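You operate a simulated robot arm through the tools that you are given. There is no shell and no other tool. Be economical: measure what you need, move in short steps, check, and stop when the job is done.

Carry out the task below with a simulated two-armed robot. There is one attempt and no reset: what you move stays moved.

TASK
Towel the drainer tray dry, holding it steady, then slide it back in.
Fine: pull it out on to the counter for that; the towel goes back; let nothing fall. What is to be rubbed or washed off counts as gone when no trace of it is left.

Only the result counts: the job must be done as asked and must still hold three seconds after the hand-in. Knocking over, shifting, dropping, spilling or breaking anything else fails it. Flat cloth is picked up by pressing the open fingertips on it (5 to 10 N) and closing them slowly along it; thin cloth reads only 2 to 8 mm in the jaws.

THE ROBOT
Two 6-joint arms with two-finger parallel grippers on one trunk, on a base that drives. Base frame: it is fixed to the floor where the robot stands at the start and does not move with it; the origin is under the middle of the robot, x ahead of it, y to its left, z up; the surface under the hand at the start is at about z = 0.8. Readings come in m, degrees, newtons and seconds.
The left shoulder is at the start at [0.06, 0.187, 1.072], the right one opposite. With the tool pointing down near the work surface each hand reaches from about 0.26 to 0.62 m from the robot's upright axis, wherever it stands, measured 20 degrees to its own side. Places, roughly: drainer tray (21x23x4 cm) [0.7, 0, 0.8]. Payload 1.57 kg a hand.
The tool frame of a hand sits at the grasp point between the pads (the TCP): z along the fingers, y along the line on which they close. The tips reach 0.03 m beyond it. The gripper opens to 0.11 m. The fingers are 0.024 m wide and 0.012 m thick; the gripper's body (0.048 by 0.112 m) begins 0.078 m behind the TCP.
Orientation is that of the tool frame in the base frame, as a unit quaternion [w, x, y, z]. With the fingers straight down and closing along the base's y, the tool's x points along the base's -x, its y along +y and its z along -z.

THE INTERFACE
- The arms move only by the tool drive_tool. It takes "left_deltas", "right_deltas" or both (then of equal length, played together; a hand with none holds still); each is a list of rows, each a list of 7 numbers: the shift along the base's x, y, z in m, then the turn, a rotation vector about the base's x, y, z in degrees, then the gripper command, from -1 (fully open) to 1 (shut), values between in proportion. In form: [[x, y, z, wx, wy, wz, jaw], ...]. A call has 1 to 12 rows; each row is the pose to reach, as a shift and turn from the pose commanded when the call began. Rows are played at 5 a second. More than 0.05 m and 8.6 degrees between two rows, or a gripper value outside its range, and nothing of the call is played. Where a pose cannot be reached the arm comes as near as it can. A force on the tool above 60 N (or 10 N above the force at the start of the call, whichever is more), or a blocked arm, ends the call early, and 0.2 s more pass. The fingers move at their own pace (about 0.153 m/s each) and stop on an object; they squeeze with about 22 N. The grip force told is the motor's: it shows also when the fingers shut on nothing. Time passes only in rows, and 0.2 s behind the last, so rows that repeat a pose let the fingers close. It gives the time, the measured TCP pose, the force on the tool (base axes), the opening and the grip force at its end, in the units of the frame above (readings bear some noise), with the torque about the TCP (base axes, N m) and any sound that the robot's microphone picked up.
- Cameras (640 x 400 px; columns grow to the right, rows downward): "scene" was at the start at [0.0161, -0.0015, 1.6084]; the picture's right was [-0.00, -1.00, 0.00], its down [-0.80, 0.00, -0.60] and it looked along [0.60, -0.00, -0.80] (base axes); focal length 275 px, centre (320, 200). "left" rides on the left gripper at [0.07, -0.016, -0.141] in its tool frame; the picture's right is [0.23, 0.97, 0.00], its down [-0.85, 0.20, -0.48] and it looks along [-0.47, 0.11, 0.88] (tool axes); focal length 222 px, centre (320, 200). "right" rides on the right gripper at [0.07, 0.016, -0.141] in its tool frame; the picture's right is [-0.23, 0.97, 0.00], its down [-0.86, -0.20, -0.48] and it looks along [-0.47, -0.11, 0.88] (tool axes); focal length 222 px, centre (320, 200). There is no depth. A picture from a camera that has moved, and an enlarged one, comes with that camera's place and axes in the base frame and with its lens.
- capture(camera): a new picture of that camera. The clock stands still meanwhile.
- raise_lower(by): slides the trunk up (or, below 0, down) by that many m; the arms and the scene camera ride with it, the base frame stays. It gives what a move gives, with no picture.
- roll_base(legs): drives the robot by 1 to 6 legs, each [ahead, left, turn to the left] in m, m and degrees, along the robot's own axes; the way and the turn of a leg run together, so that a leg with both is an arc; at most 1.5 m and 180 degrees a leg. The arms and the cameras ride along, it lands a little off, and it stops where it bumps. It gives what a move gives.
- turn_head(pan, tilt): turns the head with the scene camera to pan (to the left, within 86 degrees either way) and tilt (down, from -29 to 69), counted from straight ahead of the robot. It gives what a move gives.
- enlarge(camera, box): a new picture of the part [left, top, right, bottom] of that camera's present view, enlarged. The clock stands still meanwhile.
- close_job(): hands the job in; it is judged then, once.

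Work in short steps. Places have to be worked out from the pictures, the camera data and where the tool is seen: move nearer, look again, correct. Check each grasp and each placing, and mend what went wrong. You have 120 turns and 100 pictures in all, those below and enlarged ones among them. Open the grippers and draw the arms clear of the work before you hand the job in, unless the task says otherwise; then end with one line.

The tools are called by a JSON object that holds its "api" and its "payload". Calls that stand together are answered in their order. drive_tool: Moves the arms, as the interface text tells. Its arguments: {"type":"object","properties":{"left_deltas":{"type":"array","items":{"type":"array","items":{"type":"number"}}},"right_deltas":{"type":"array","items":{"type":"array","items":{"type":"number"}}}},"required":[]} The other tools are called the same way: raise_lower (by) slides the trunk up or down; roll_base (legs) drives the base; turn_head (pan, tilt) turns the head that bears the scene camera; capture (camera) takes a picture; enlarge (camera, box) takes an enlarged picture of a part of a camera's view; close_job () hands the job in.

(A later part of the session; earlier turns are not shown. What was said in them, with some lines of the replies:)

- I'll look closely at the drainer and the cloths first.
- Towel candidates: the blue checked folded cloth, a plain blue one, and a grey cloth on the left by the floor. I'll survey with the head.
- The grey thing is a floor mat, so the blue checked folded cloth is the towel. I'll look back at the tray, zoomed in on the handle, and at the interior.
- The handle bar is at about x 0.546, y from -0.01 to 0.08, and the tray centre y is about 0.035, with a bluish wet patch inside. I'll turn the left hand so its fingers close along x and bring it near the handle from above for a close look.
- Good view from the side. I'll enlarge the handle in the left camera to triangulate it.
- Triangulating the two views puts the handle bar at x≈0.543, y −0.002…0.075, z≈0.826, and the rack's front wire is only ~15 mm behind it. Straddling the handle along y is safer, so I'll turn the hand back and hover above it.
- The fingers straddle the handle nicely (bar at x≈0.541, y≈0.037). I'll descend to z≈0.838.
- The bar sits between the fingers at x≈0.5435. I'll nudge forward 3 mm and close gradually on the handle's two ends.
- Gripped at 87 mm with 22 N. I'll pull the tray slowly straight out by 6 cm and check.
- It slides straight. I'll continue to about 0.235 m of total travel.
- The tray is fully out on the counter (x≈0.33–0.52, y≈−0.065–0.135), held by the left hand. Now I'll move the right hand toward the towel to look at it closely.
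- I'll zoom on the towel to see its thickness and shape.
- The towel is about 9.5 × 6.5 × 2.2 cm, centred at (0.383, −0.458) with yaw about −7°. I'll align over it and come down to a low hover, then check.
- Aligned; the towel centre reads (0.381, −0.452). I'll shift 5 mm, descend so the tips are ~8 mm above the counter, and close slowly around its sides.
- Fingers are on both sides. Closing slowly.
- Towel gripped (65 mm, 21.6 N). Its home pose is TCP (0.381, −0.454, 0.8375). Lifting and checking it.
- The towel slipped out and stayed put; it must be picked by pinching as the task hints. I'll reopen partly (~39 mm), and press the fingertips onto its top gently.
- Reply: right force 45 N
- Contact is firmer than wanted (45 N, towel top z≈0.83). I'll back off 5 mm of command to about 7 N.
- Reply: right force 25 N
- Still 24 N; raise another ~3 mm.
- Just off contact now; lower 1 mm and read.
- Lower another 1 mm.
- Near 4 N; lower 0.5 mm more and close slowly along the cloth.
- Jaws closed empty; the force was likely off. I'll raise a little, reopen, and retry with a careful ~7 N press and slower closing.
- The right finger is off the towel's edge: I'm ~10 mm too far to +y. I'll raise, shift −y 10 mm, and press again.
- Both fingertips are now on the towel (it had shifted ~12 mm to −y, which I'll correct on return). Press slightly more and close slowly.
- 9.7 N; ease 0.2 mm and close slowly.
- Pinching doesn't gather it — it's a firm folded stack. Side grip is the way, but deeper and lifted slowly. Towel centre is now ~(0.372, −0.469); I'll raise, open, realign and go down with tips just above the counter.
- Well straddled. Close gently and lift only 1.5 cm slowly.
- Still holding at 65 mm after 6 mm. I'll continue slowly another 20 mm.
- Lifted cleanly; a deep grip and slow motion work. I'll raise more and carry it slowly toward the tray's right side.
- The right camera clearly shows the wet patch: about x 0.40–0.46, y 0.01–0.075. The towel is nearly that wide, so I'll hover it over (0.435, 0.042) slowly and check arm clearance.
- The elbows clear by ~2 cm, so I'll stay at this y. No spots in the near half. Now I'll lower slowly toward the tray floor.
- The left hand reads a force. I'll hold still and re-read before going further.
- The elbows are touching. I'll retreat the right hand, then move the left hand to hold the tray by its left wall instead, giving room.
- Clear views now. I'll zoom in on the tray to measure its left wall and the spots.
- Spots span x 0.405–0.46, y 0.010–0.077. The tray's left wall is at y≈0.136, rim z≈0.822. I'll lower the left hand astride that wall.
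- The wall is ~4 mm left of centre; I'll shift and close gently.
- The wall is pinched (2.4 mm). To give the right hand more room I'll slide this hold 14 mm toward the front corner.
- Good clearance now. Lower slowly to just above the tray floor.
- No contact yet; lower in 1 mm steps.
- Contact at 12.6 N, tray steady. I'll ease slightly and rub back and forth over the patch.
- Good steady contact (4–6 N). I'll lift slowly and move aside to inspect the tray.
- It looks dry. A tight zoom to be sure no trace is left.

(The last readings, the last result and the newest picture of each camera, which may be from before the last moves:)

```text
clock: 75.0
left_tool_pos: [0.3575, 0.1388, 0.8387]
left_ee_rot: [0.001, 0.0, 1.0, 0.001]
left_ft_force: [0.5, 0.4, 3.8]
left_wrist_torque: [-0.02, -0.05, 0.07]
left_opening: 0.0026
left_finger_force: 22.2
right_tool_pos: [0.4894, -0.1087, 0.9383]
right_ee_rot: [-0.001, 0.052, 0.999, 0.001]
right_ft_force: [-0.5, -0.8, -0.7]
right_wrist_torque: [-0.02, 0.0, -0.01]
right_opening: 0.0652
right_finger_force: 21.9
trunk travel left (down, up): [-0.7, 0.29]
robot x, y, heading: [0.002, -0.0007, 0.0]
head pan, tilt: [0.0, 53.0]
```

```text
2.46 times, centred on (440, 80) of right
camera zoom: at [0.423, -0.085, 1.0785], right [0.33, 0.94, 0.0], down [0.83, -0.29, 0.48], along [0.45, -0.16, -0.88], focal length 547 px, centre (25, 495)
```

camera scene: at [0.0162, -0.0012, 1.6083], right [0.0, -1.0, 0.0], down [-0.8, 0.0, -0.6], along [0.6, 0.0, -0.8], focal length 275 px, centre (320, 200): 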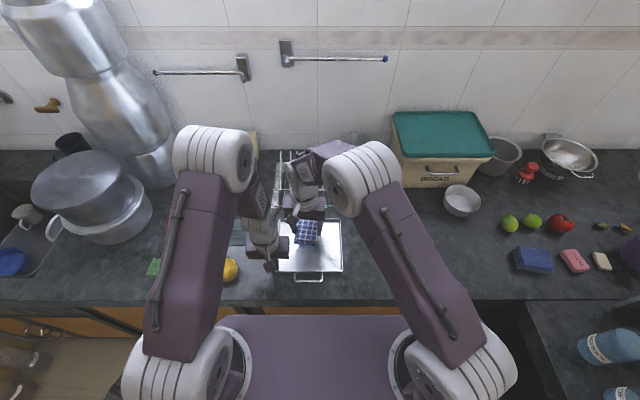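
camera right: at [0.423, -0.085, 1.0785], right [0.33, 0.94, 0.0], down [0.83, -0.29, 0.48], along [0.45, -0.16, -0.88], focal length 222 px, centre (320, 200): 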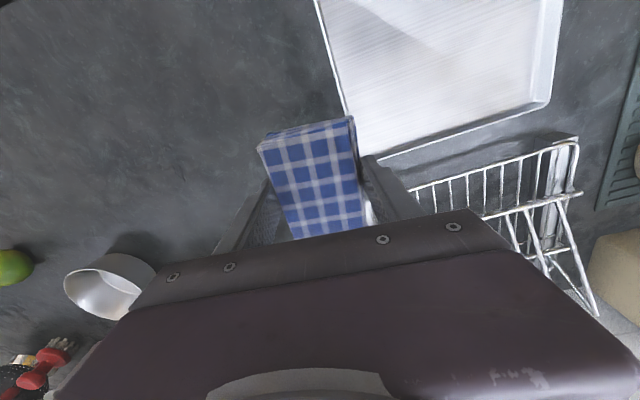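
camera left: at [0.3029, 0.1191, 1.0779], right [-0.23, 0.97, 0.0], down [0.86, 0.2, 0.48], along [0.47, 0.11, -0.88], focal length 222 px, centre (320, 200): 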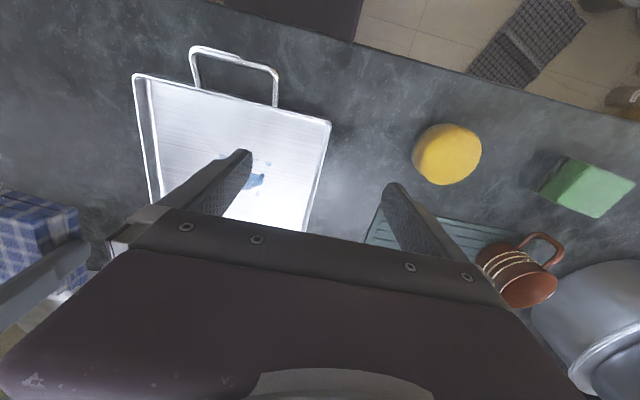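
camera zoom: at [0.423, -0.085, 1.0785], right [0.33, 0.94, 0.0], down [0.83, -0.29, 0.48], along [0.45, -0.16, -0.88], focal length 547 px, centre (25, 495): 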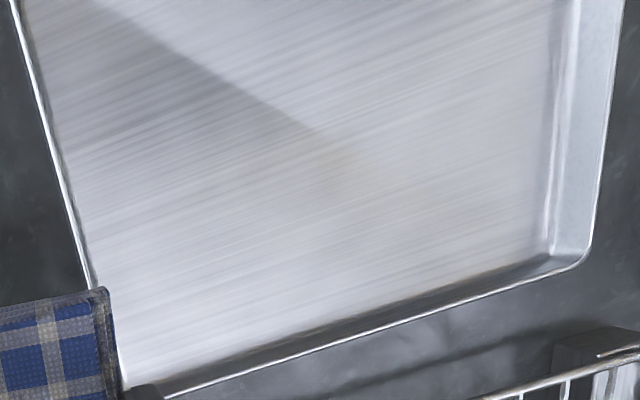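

Dry everywhere. Now the towel goes back to its home at TCP (0.383, −0.454), carried slowly.

{"api": "drive_tool", "payload": {"right_deltas": [[-0.003, -0.008, 0, 0, 0, 0, 1], [-0.008, -0.024, 0, 0, 0, 0, 1], [-0.015, -0.046, 0, 0, 0, 0, 1], [-0.022, -0.07, 0, 0, 0, 0, 1], [-0.029, -0.094, 0, 0, 0, 0, 1], [-0.036, -0.118, 0, 0, 0, 0, 1], [-0.043, -0.142, 0, 0, 0, 0, 1], [-0.05, -0.166, 0, 0, 0, 0, 1], [-0.057, -0.19, 0, 0, 0, 0, 1], [-0.064, -0.21, 0, 0, 0, 0, 1], [-0.069, -0.226, 0, 0, 0, 0, 1], [-0.072, -0.235, 0, 0, 0, 0, 1]]}}

{"api": "drive_tool", "payload": {"right_deltas": [[-0.003, -0.008, 0, 0, 0, 0, 1], [-0.008, -0.024, 0, 0, 0, 0, 1], [-0.014, -0.044, -0.005, 0, 0, 0, 1], [-0.02, -0.064, -0.012, 0, 0, 0, 1], [-0.026, -0.084, -0.02, 0, 0, 0, 1], [-0.031, -0.099, -0.03, 0, 0, 0, 1], [-0.034, -0.107, -0.042, 0, 0, 0, 1], [-0.0345, -0.1105, -0.055, 0, 0, 0, 1], [-0.0345, -0.1105, -0.068, 0, 0, 0, 1], [-0.0345, -0.1105, -0.078, 0, 0, 0, 1], [-0.0345, -0.1105, -0.085, 0, 0, 0, 1], [-0.0345, -0.1105, -0.09, 0, 0, 0, 1]]}}

{"api": "enlarge", "payload": {"camera": "scene", "box": [440, 235, 490, 285]}}

```text
clock: 77.6
left_tool_pos: [0.356, 0.1383, 0.8391]
left_ee_rot: [0.0, 0.0, 1.0, -0.001]
left_ft_force: [-0.2, -0.5, 3.4]
left_wrist_torque: [-0.02, -0.04, 0.06]
left_opening: 0.0025
left_finger_force: 22.0
right_tool_pos: [0.4177, -0.344, 0.9383]
right_ee_rot: [0.0, 0.053, 0.999, 0.001]
right_ft_force: [-1.1, 0.2, -0.3]
right_wrist_torque: [0.03, -0.04, -0.01]
right_opening: 0.0653
right_finger_force: 22.0
trunk travel left (down, up): [-0.7, 0.29]
robot x, y, heading: [0.0005, -0.0002, 0.1]
head pan, tilt: [0.0, 53.0]
```

```text
clock: 80.2
left_tool_pos: [0.3571, 0.1383, 0.8396]
left_ee_rot: [0.0, 0.0, 1.0, 0.001]
left_ft_force: [-0.8, 0.4, 1.0]
left_wrist_torque: [-0.01, 0.06, 0.03]
left_opening: 0.0023
left_finger_force: 21.8
right_tool_pos: [0.3853, -0.4538, 0.8469]
right_ee_rot: [0.0, 0.053, 0.999, 0.0]
right_ft_force: [-1.2, 0.3, -0.1]
right_wrist_torque: [-0.01, 0.0, -0.02]
right_opening: 0.065
right_finger_force: 22.3
trunk travel left (down, up): [-0.7, 0.29]
robot x, y, heading: [0.0043, -0.0005, 0.1]
head pan, tilt: [0.0, 53.0]
```

```text
8.00 times, centred on (465, 260) of scene
camera zoom: at [0.016, -0.0015, 1.6083], right [0.0, -1.0, 0.0], down [-0.8, 0.0, -0.6], along [0.6, 0.0, -0.8], focal length 2203 px, centre (-840, -280)
```

zoom: 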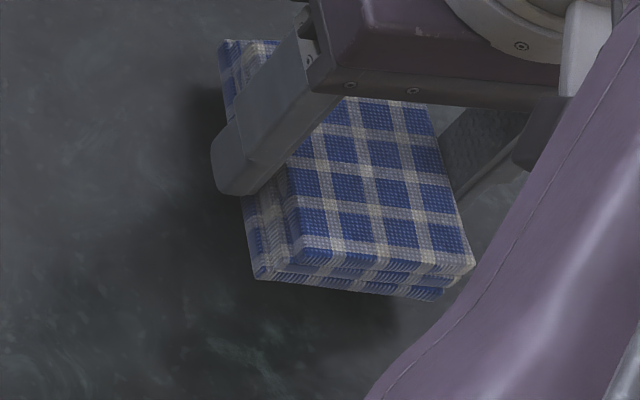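

Comparing with the original picture, the towel needs to go ~7 mm toward the robot and ~3.5 mm to +y. I'll correct, then lower to rest.

{"api": "drive_tool", "payload": {"right_deltas": [[-0.003, 0.002, 0, 0, 0, 0, 1], [-0.007, 0.0035, 0, 0, 0, 0, 1], [-0.007, 0.0035, -0.004, 0, 0, 0, 1], [-0.007, 0.0035, -0.008, 0, 0, 0, 1], [-0.007, 0.0035, -0.011, 0, 0, 0, 1], [-0.007, 0.0035, -0.0125, 0, 0, 0, 1], [-0.007, 0.0035, -0.0125, 0, 0, 0, 1]]}}

{"api": "enlarge", "payload": {"camera": "scene", "box": [440, 235, 490, 285]}}

```text
clock: 81.8
left_tool_pos: [0.358, 0.1391, 0.8393]
left_ee_rot: [0.0, 0.0, 1.0, -0.001]
left_ft_force: [0.0, 0.0, 1.4]
left_wrist_torque: [0.0, 0.06, 0.03]
left_opening: 0.0025
left_finger_force: 22.0
right_tool_pos: [0.3783, -0.4491, 0.8352]
right_ee_rot: [0.001, 0.053, 0.999, 0.0]
right_ft_force: [0.8, -0.1, -0.1]
right_wrist_torque: [0.02, -0.01, 0.01]
right_opening: 0.0648
right_finger_force: 21.6
trunk travel left (down, up): [-0.7, 0.29]
robot x, y, heading: [-0.0005, -0.001, 0.2]
head pan, tilt: [0.0, 53.0]
```

```text
8.00 times, centred on (465, 260) of scene
camera zoom: at [0.016, -0.0015, 1.6083], right [0.0, -1.0, 0.0], down [-0.8, 0.0, -0.6], along [0.6, 0.0, -0.8], focal length 2203 px, centre (-840, -280)
```

zoom: 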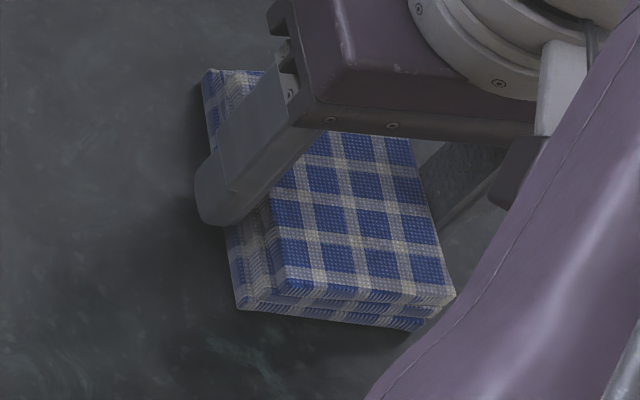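

Matches the original place within ~2 mm. Lower 1.5 mm more, then open gently.

{"api": "drive_tool", "payload": {"right_deltas": [[0, 0, -0.001, 0, 0, 0, 1], [0, -0.001, -0.0018, 0, 0, 0, 1], [0, -0.001, -0.0018, 0, 0, 0, 0.1], [0, -0.001, -0.0018, 0, 0, 0, -0.2], [0, -0.001, -0.0018, 0, 0, 0, -0.5], [0, -0.001, -0.0018, 0, 0, 0, -1], [0, -0.001, -0.0018, 0, 0, 0, -1]]}}

{"api": "drive_tool", "payload": {"right_deltas": [[0, 0, 0.01, 0, 0, 0, -1], [0, 0, 0.03, 0, 0, 0, -1], [0, 0, 0.06, 0, 0, 0, -1], [0, 0, 0.1, 0, 0, 0, -1], [0.02, 0.02, 0.14, 0, 0, 0, -1], [0.05, 0.06, 0.16, 0, 0, 0, -1], [0.07, 0.1, 0.17, 0, 0, 0, -1]]}}

{"api": "enlarge", "payload": {"camera": "scene", "box": [440, 235, 490, 285]}}

```text
clock: 83.4
left_tool_pos: [0.3574, 0.1388, 0.8393]
left_ee_rot: [-0.001, 0.001, 1.0, 0.0]
left_ft_force: [-0.6, 0.6, 0.9]
left_wrist_torque: [0.0, -0.01, 0.03]
left_opening: 0.0023
left_finger_force: 22.3
right_tool_pos: [0.378, -0.4513, 0.8341]
right_ee_rot: [0.0, 0.053, 0.999, -0.001]
right_ft_force: [0.7, -1.0, -1.0]
right_wrist_torque: [0.0, 0.0, 0.01]
right_opening: 0.1095
right_finger_force: 0.1
trunk travel left (down, up): [-0.7, 0.29]
robot x, y, heading: [-0.0021, -0.0032, -0.0]
head pan, tilt: [0.0, 53.0]
```

```text
refused: row 6 steps farther than a row can; nothing moved
```

```text
8.00 times, centred on (465, 260) of scene
camera zoom: at [0.0159, -0.0013, 1.6083], right [0.0, -1.0, 0.0], down [-0.8, 0.0, -0.6], along [0.6, 0.0, -0.8], focal length 2203 px, centre (-840, -280)
```

zoom: 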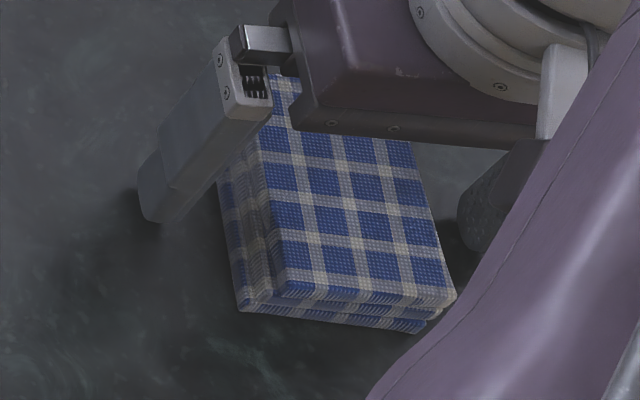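

Towel is released in place. Now draw the right hand up and away.

{"api": "drive_tool", "payload": {"right_deltas": [[0, 0, 0.01, 0, 0, 0, -1], [0, 0, 0.03, 0, 0, 0, -1], [0, 0, 0.06, 0, 0, 0, -1], [0, 0, 0.1, 0, 0, 0, -1], [0.01, 0.02, 0.135, 0, 0, 0, -1], [0.02, 0.05, 0.16, 0, 0, 0, -1], [0.02, 0.09, 0.17, 0, 0, 0, -1], [0.01, 0.13, 0.18, 0, 0, 0, -1], [0, 0.16, 0.18, 0, 0, 0, -1]]}}

{"api": "drive_tool", "payload": {"left_deltas": [[0, 0, 0, 0, 0, 0, 0.7], [0, 0, 0, 0, 0, 0, 0], [0, 0, 0, 0, 0, 0, -0.5], [0, 0, 0, 0, 0, 0, -1], [0, 0, 0.03, 0, 0, 0, -1], [0, 0, 0.07, 0, 0, 0, -1], [-0.02, -0.03, 0.1, 0, 0, 0, -1], [-0.04, -0.07, 0.1, 0, 0, 0, -1], [-0.05, -0.1, 0.1, 0, 0, 0, -1], [-0.05, -0.103, 0.09, 0, 0, 0, -1], [-0.05, -0.103, 0.09, 0, 0, 0, -1]]}}

{"api": "capture", "payload": {"camera": "left"}}

{"api": "capture", "payload": {"camera": "scene"}}

```text
clock: 85.4
left_tool_pos: [0.3572, 0.1383, 0.8382]
left_ee_rot: [0.0, 0.0, 1.0, 0.0]
left_ft_force: [-0.2, 1.4, 1.6]
left_wrist_torque: [0.0, 0.14, 0.01]
left_opening: 0.0023
left_finger_force: 21.9
right_tool_pos: [0.3764, -0.29, 1.0151]
right_ee_rot: [0.0, 0.052, 0.999, 0.0]
right_ft_force: [-0.2, 0.2, -0.7]
right_wrist_torque: [-0.03, 0.01, -0.03]
right_opening: 0.1099
right_finger_force: 0.0
trunk travel left (down, up): [-0.7, 0.29]
robot x, y, heading: [0.001, 0.0009, 0.0]
head pan, tilt: [0.0, 53.0]
```

```text
clock: 87.8
left_tool_pos: [0.3063, 0.0361, 0.9295]
left_ee_rot: [0.0, 0.0, 1.0, 0.0]
left_ft_force: [0.6, -0.2, -0.7]
left_wrist_torque: [0.03, -0.01, -0.04]
left_opening: 0.1099
left_finger_force: 0.1
right_tool_pos: [0.3771, -0.291, 1.0136]
right_ee_rot: [0.0, 0.051, 0.999, 0.0]
right_ft_force: [0.5, 0.2, -0.1]
right_wrist_torque: [0.03, 0.02, -0.01]
right_opening: 0.1098
right_finger_force: 0.0
trunk travel left (down, up): [-0.7, 0.29]
robot x, y, heading: [0.0017, 0.0016, -0.0]
head pan, tilt: [0.0, 53.0]
```

```text
38 pictures are left
camera left: at [0.2383, 0.0198, 1.071], right [-0.23, 0.97, 0.0], down [0.85, 0.2, 0.48], along [0.47, 0.11, -0.88], focal length 222 px, centre (320, 200)
```

left: 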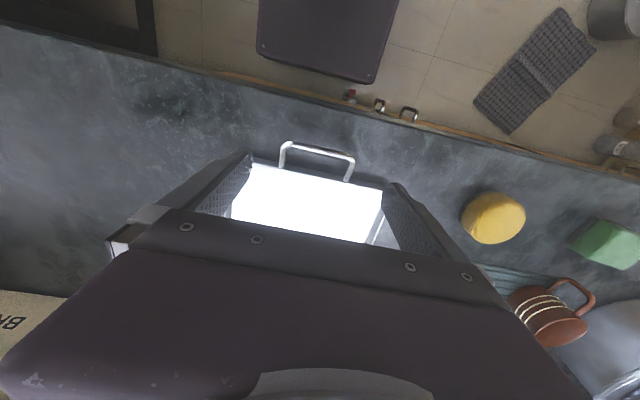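

```text
37 pictures are left
camera scene: at [0.016, -0.0014, 1.6083], right [0.0, -1.0, 0.0], down [-0.8, 0.0, -0.6], along [0.6, 0.0, -0.8], focal length 275 px, centre (320, 200)
```

scene: 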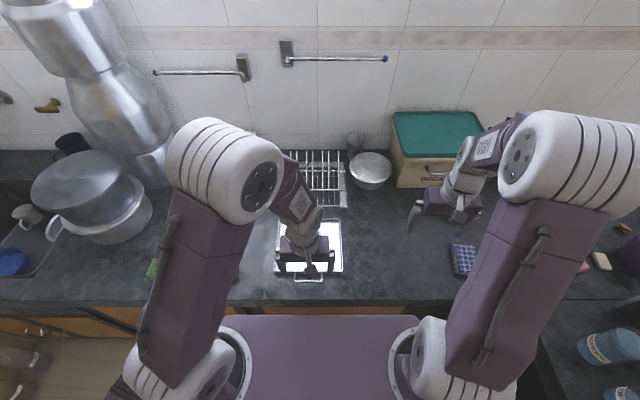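

I'm over the handle again (bar at x≈0.31, y≈0.035). Lower and regrip the handle.

{"api": "drive_tool", "payload": {"left_deltas": [[0, -0.001, -0.03, 0, 0, 0, -1], [0, -0.001, -0.06, 0, 0, 0, -1], [0, -0.001, -0.08, 0, 0, 0, -1], [0, -0.001, -0.092, 0, 0, 0, -1], [0, -0.001, -0.092, 0, 0, 0, -1]]}}

{"api": "enlarge", "payload": {"camera": "left", "box": [200, 100, 440, 260]}}

```text
clock: 89.0
left_tool_pos: [0.3066, 0.034, 0.836]
left_ee_rot: [0.0, 0.0, 1.0, 0.0]
left_ft_force: [0.8, -0.6, -0.5]
left_wrist_torque: [0.01, 0.0, 0.02]
left_opening: 0.1099
left_finger_force: 0.0
right_tool_pos: [0.3773, -0.291, 1.0147]
right_ee_rot: [0.0, 0.052, 0.999, 0.001]
right_ft_force: [0.1, 0.0, 1.4]
right_wrist_torque: [0.04, -0.02, 0.0]
right_opening: 0.1099
right_finger_force: 0.1
trunk travel left (down, up): [-0.7, 0.29]
robot x, y, heading: [0.0012, 0.0004, -0.0]
head pan, tilt: [0.0, 53.0]
```

```text
2.50 times, centred on (320, 180) of left
camera zoom: at [0.2377, 0.0189, 0.9784], right [-0.23, 0.97, 0.0], down [0.85, 0.2, 0.48], along [0.47, 0.11, -0.88], focal length 555 px, centre (320, 250)
```

zoom: 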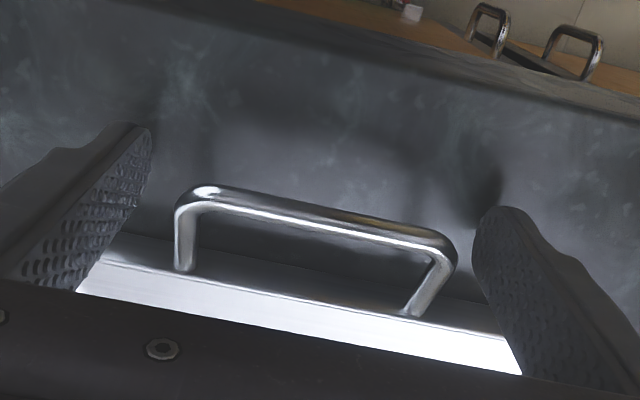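

Handle well between fingers and square. Close and regrip.

{"api": "drive_tool", "payload": {"left_deltas": [[0, 0.0015, 0, 0, 0, 0, -0.8], [0, 0.0015, 0, 0, 0, 0, -0.2], [0, 0.0015, 0, 0, 0, 0, 0.4], [0, 0.0015, 0, 0, 0, 0, 1], [0, 0.0015, 0, 0, 0, 0, 1], [0, 0.0015, 0, 0, 0, 0, 1]]}}

{"api": "enlarge", "payload": {"camera": "scene", "box": [256, 145, 376, 290]}}

```text
clock: 90.4
left_tool_pos: [0.3073, 0.0349, 0.8361]
left_ee_rot: [0.0, 0.0, 1.0, 0.0]
left_ft_force: [0.9, 0.1, 0.7]
left_wrist_torque: [-0.06, 0.08, 0.04]
left_opening: 0.0869
left_finger_force: 21.8
right_tool_pos: [0.3784, -0.2907, 1.0134]
right_ee_rot: [0.0, 0.053, 0.999, 0.0]
right_ft_force: [0.7, -0.4, 0.6]
right_wrist_torque: [0.0, 0.01, 0.05]
right_opening: 0.11
right_finger_force: 0.0
trunk travel left (down, up): [-0.7, 0.29]
robot x, y, heading: [-0.0002, 0.0002, 0.2]
head pan, tilt: [0.0, 53.0]
```

```text
2.76 times, centred on (316, 218) of scene
camera zoom: at [0.0162, -0.0013, 1.6083], right [0.0, -1.0, 0.0], down [-0.8, 0.0, -0.6], along [0.6, 0.0, -0.8], focal length 760 px, centre (331, 152)
```

zoom: 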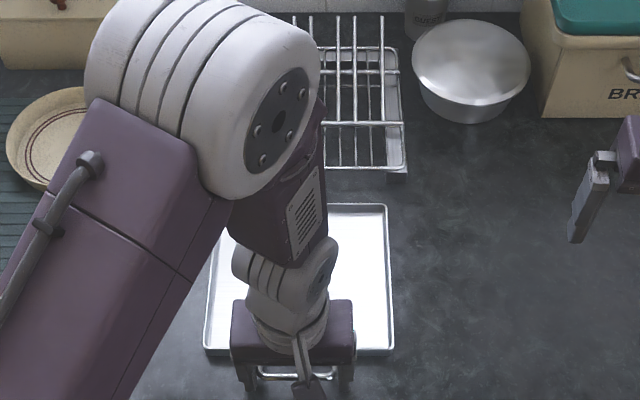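

Gripped squarely at 87 mm. The tray's original track was at hand y 0.038, so I'll shift +3 mm in y first, then push in slowly.

{"api": "drive_tool", "payload": {"left_deltas": [[0, 0.002, 0, 0, 0, 0, 1], [0.004, 0.003, 0, 0, 0, 0, 1], [0.012, 0.003, 0, 0, 0, 0, 1], [0.022, 0.003, 0, 0, 0, 0, 1], [0.032, 0.003, 0, 0, 0, 0, 1], [0.042, 0.003, 0, 0, 0, 0, 1], [0.052, 0.003, 0, 0, 0, 0, 1], [0.062, 0.003, 0, 0, 0, 0, 1], [0.072, 0.003, 0, 0, 0, 0, 1], [0.082, 0.003, 0, 0, 0, 0, 1], [0.09, 0.003, 0, 0, 0, 0, 1]]}}

{"api": "enlarge", "payload": {"camera": "scene", "box": [256, 145, 376, 270]}}

```text
clock: 92.8
left_tool_pos: [0.3981, 0.0394, 0.8377]
left_ee_rot: [0.0, 0.001, 1.0, 0.001]
left_ft_force: [-0.3, -0.1, -0.1]
left_wrist_torque: [-0.02, 0.18, 0.02]
left_opening: 0.087
left_finger_force: 22.1
right_tool_pos: [0.3773, -0.2906, 1.0147]
right_ee_rot: [0.001, 0.052, 0.999, -0.001]
right_ft_force: [0.2, 0.4, 0.0]
right_wrist_torque: [0.02, 0.01, -0.04]
right_opening: 0.1101
right_finger_force: 0.1
trunk travel left (down, up): [-0.7, 0.29]
robot x, y, heading: [0.0006, 0.0008, -0.1]
head pan, tilt: [0.0, 53.0]
```

```text
3.20 times, centred on (316, 208) of scene
camera zoom: at [0.0163, -0.0013, 1.6083], right [0.0, -1.0, 0.0], down [-0.8, 0.0, -0.6], along [0.6, 0.0, -0.8], focal length 881 px, centre (333, 176)
```

zoom: 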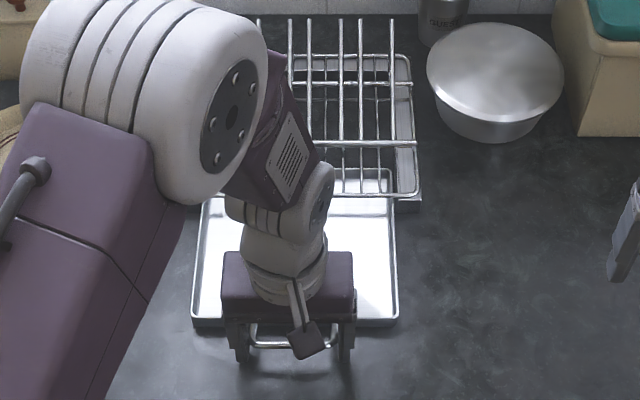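

The tray is entering the holder cleanly with no resistance. Continue pushing in.

{"api": "drive_tool", "payload": {"left_deltas": [[0.006, 0, 0, 0, 0, 0, 1], [0.016, 0, 0, 0, 0, 0, 1], [0.026, 0, 0, 0, 0, 0, 1], [0.036, 0, 0, 0, 0, 0, 1], [0.046, 0, 0, 0, 0, 0, 1], [0.056, 0, 0, 0, 0, 0, 1], [0.066, 0, 0, 0, 0, 0, 1], [0.076, 0, 0, 0, 0, 0, 1], [0.086, 0, 0, 0, 0, 0, 1], [0.096, 0, 0, 0, 0, 0, 1], [0.106, 0, 0, 0, 0, 0, 1], [0.114, 0, 0, 0, 0, 0, 1]]}}

{"api": "enlarge", "payload": {"camera": "scene", "box": [268, 145, 356, 225]}}

```text
clock: 95.4
left_tool_pos: [0.5122, 0.0388, 0.8376]
left_ee_rot: [0.0, 0.0, 1.0, 0.001]
left_ft_force: [-1.3, -0.4, 3.3]
left_wrist_torque: [-0.03, 0.12, -0.03]
left_opening: 0.087
left_finger_force: 21.7
right_tool_pos: [0.3768, -0.2903, 1.0148]
right_ee_rot: [-0.001, 0.052, 0.999, 0.0]
right_ft_force: [0.8, -0.7, -0.1]
right_wrist_torque: [-0.01, 0.04, 0.0]
right_opening: 0.1104
right_finger_force: 0.1
trunk travel left (down, up): [-0.7, 0.29]
robot x, y, heading: [-0.0004, -0.0025, -0.0]
head pan, tilt: [0.0, 53.0]
```

```text
5.00 times, centred on (312, 185) of scene
camera zoom: at [0.0151, -0.0014, 1.6084], right [0.0, -1.0, 0.0], down [-0.8, 0.0, -0.6], along [0.6, 0.0, -0.8], focal length 1377 px, centre (360, 275)
```

zoom: 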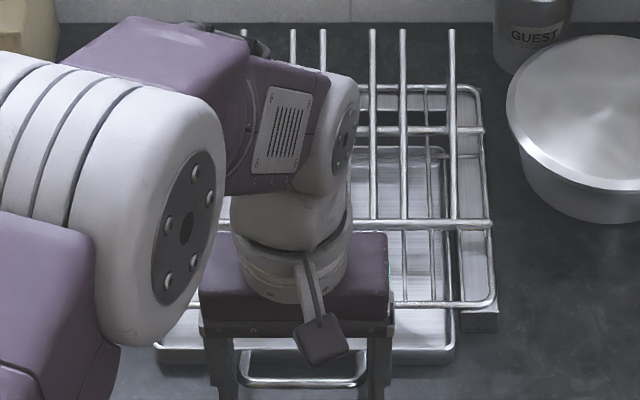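

The handle bar reads x≈0.515 (original 0.543). Push 24 mm more, slowly.

{"api": "drive_tool", "payload": {"left_deltas": [[0.004, 0, 0, 0, 0, 0, 1], [0.009, 0, 0, 0, 0, 0, 1], [0.014, 0, 0, 0, 0, 0, 1], [0.018, 0, 0, 0, 0, 0, 1], [0.022, 0, 0, 0, 0, 0, 1], [0.024, 0, 0, 0, 0, 0, 1]]}}

{"api": "enlarge", "payload": {"camera": "scene", "box": [268, 145, 356, 225]}}

```text
clock: 96.8
left_tool_pos: [0.5355, 0.039, 0.837]
left_ee_rot: [0.001, 0.001, 1.0, 0.0]
left_ft_force: [-0.3, 0.3, -0.2]
left_wrist_torque: [0.03, 0.14, 0.02]
left_opening: 0.0869
left_finger_force: 21.7
right_tool_pos: [0.3783, -0.2912, 1.0132]
right_ee_rot: [0.0, 0.052, 0.999, 0.0]
right_ft_force: [-0.9, 0.0, -0.3]
right_wrist_torque: [0.01, 0.01, -0.03]
right_opening: 0.1098
right_finger_force: 0.1
trunk travel left (down, up): [-0.7, 0.29]
robot x, y, heading: [-0.003, 0.0028, 0.0]
head pan, tilt: [0.0, 53.0]
```

```text
5.00 times, centred on (312, 185) of scene
camera zoom: at [0.0161, -0.0014, 1.6083], right [0.0, -1.0, 0.0], down [-0.8, 0.0, -0.6], along [0.6, 0.0, -0.8], focal length 1377 px, centre (360, 275)
```

zoom: 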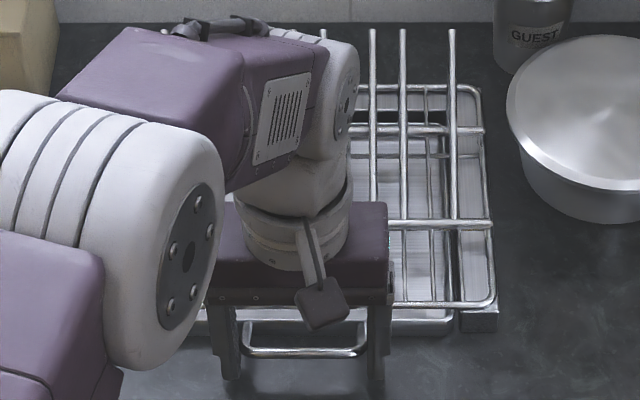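

About 6 mm left compared with the original (bar row 352 vs 345). Push 5.5 mm more.

{"api": "drive_tool", "payload": {"left_deltas": [[0.002, 0, 0, 0, 0, 0, 1], [0.004, 0, 0, 0, 0, 0, 1], [0.0055, 0, 0, 0, 0, 0, 1], [0.0055, 0, 0, 0, 0, 0, 1]]}}

{"api": "enlarge", "payload": {"camera": "scene", "box": [268, 145, 356, 225]}}

```text
clock: 97.8
left_tool_pos: [0.5412, 0.0384, 0.8362]
left_ee_rot: [0.0, 0.0, 1.0, 0.0]
left_ft_force: [-0.8, 0.6, 0.0]
left_wrist_torque: [0.0, 0.03, -0.02]
left_opening: 0.0867
left_finger_force: 22.0
right_tool_pos: [0.3791, -0.2901, 1.0155]
right_ee_rot: [0.0, 0.053, 0.999, 0.0]
right_ft_force: [-0.5, 0.5, 0.5]
right_wrist_torque: [-0.01, -0.02, -0.03]
right_opening: 0.1099
right_finger_force: 0.1
trunk travel left (down, up): [-0.7, 0.29]
robot x, y, heading: [-0.0003, -0.001, -0.2]
head pan, tilt: [0.0, 53.0]
```

```text
5.00 times, centred on (312, 185) of scene
camera zoom: at [0.016, -0.0014, 1.6083], right [0.0, -1.0, 0.0], down [-0.8, 0.0, -0.6], along [0.6, 0.0, -0.8], focal length 1377 px, centre (360, 275)
```

zoom: 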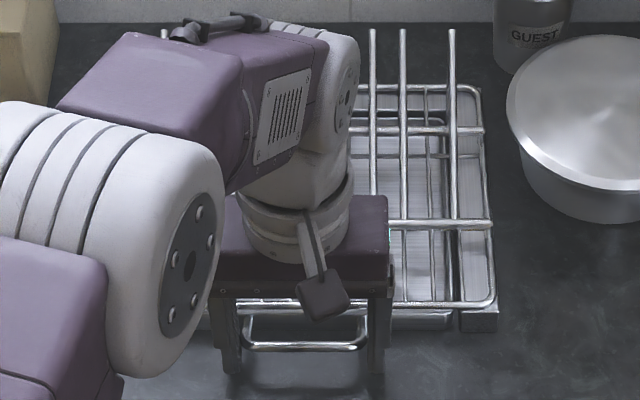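

Matches the original position. Release and draw the left hand up and away.

{"api": "drive_tool", "payload": {"left_deltas": [[0, 0, 0, 0, 0, 0, 0], [0, 0, 0, 0, 0, 0, -1], [0, 0, 0, 0, 0, 0, -1], [-0.004, 0, 0, 0, 0, 0, -1], [-0.006, 0, 0.02, 0, 0, 0, -1], [-0.006, 0, 0.05, 0, 0, 0, -1], [-0.006, 0, 0.09, 0, 0, 0, -1], [-0.03, 0.02, 0.12, 0, 0, 0, -1], [-0.06, 0.045, 0.145, 0, 0, 0, -1], [-0.09, 0.07, 0.165, 0, 0, 0, -1], [-0.12, 0.1, 0.18, 0, 0, 0, -1], [-0.145, 0.125, 0.19, 0, 0, 0, -1]]}}

{"api": "enlarge", "payload": {"camera": "scene", "box": [268, 145, 356, 225]}}

{"api": "capture", "payload": {"camera": "scene"}}

{"api": "enlarge", "payload": {"camera": "scene", "box": [440, 235, 490, 285]}}

```text
clock: 100.4
left_tool_pos: [0.3953, 0.164, 1.0257]
left_ee_rot: [0.0, 0.0, 1.0, 0.0]
left_ft_force: [0.3, 1.3, -0.4]
left_wrist_torque: [-0.05, -0.04, 0.01]
left_opening: 0.1098
left_finger_force: 0.0
right_tool_pos: [0.3772, -0.29, 1.0141]
right_ee_rot: [0.001, 0.052, 0.999, 0.0]
right_ft_force: [-0.2, -0.5, -0.8]
right_wrist_torque: [-0.02, 0.0, 0.02]
right_opening: 0.1101
right_finger_force: 0.1
trunk travel left (down, up): [-0.7, 0.29]
robot x, y, heading: [-0.0004, 0.0003, -0.1]
head pan, tilt: [0.0, 53.0]
```

```text
5.00 times, centred on (312, 185) of scene
camera zoom: at [0.0147, -0.0006, 1.6083], right [0.0, -1.0, 0.0], down [-0.8, 0.0, -0.6], along [0.6, 0.0, -0.8], focal length 1377 px, centre (360, 275)
```

zoom: 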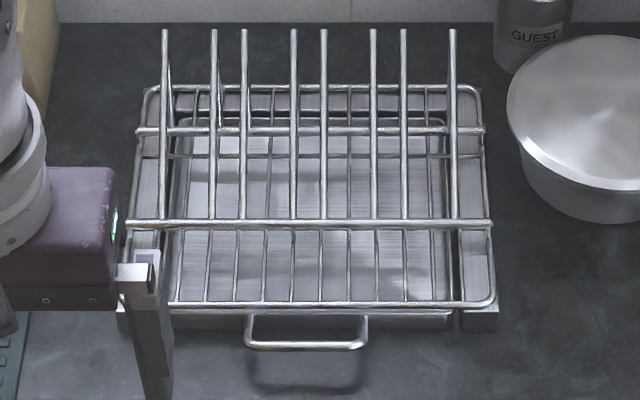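

```text
29 pictures are left
camera scene: at [0.0147, -0.0006, 1.6083], right [0.0, -1.0, 0.0], down [-0.8, 0.0, -0.6], along [0.6, 0.0, -0.8], focal length 275 px, centre (320, 200)
```

scene: 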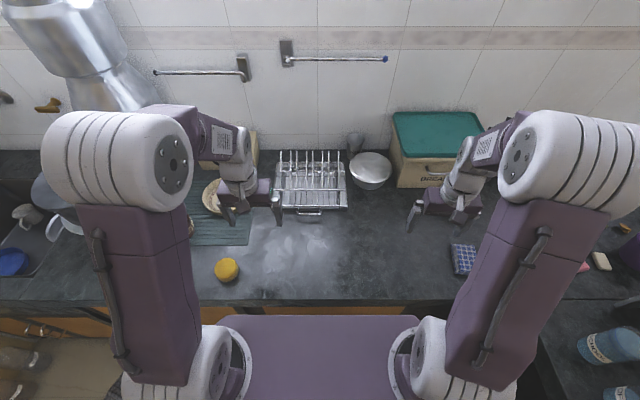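

```text
8.00 times, centred on (465, 260) of scene
camera zoom: at [0.0147, -0.0006, 1.6083], right [0.0, -1.0, 0.0], down [-0.8, 0.0, -0.6], along [0.6, 0.0, -0.8], focal length 2203 px, centre (-840, -280)
```

zoom: 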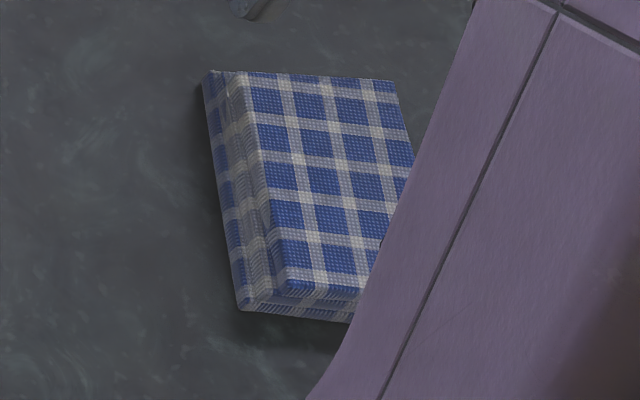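

The dry tray is back at its original spot, the rack hasn't moved, and the towel lies where it started. Both hands are open and clear, so I'm handing in.

{"api": "close_job", "payload": {}}

```text
The job is handed in.
```

The drainer tray is dry and back under the rack, and the checked towel is back where it was (to within about 2 mm); nothing fell or was knocked over.
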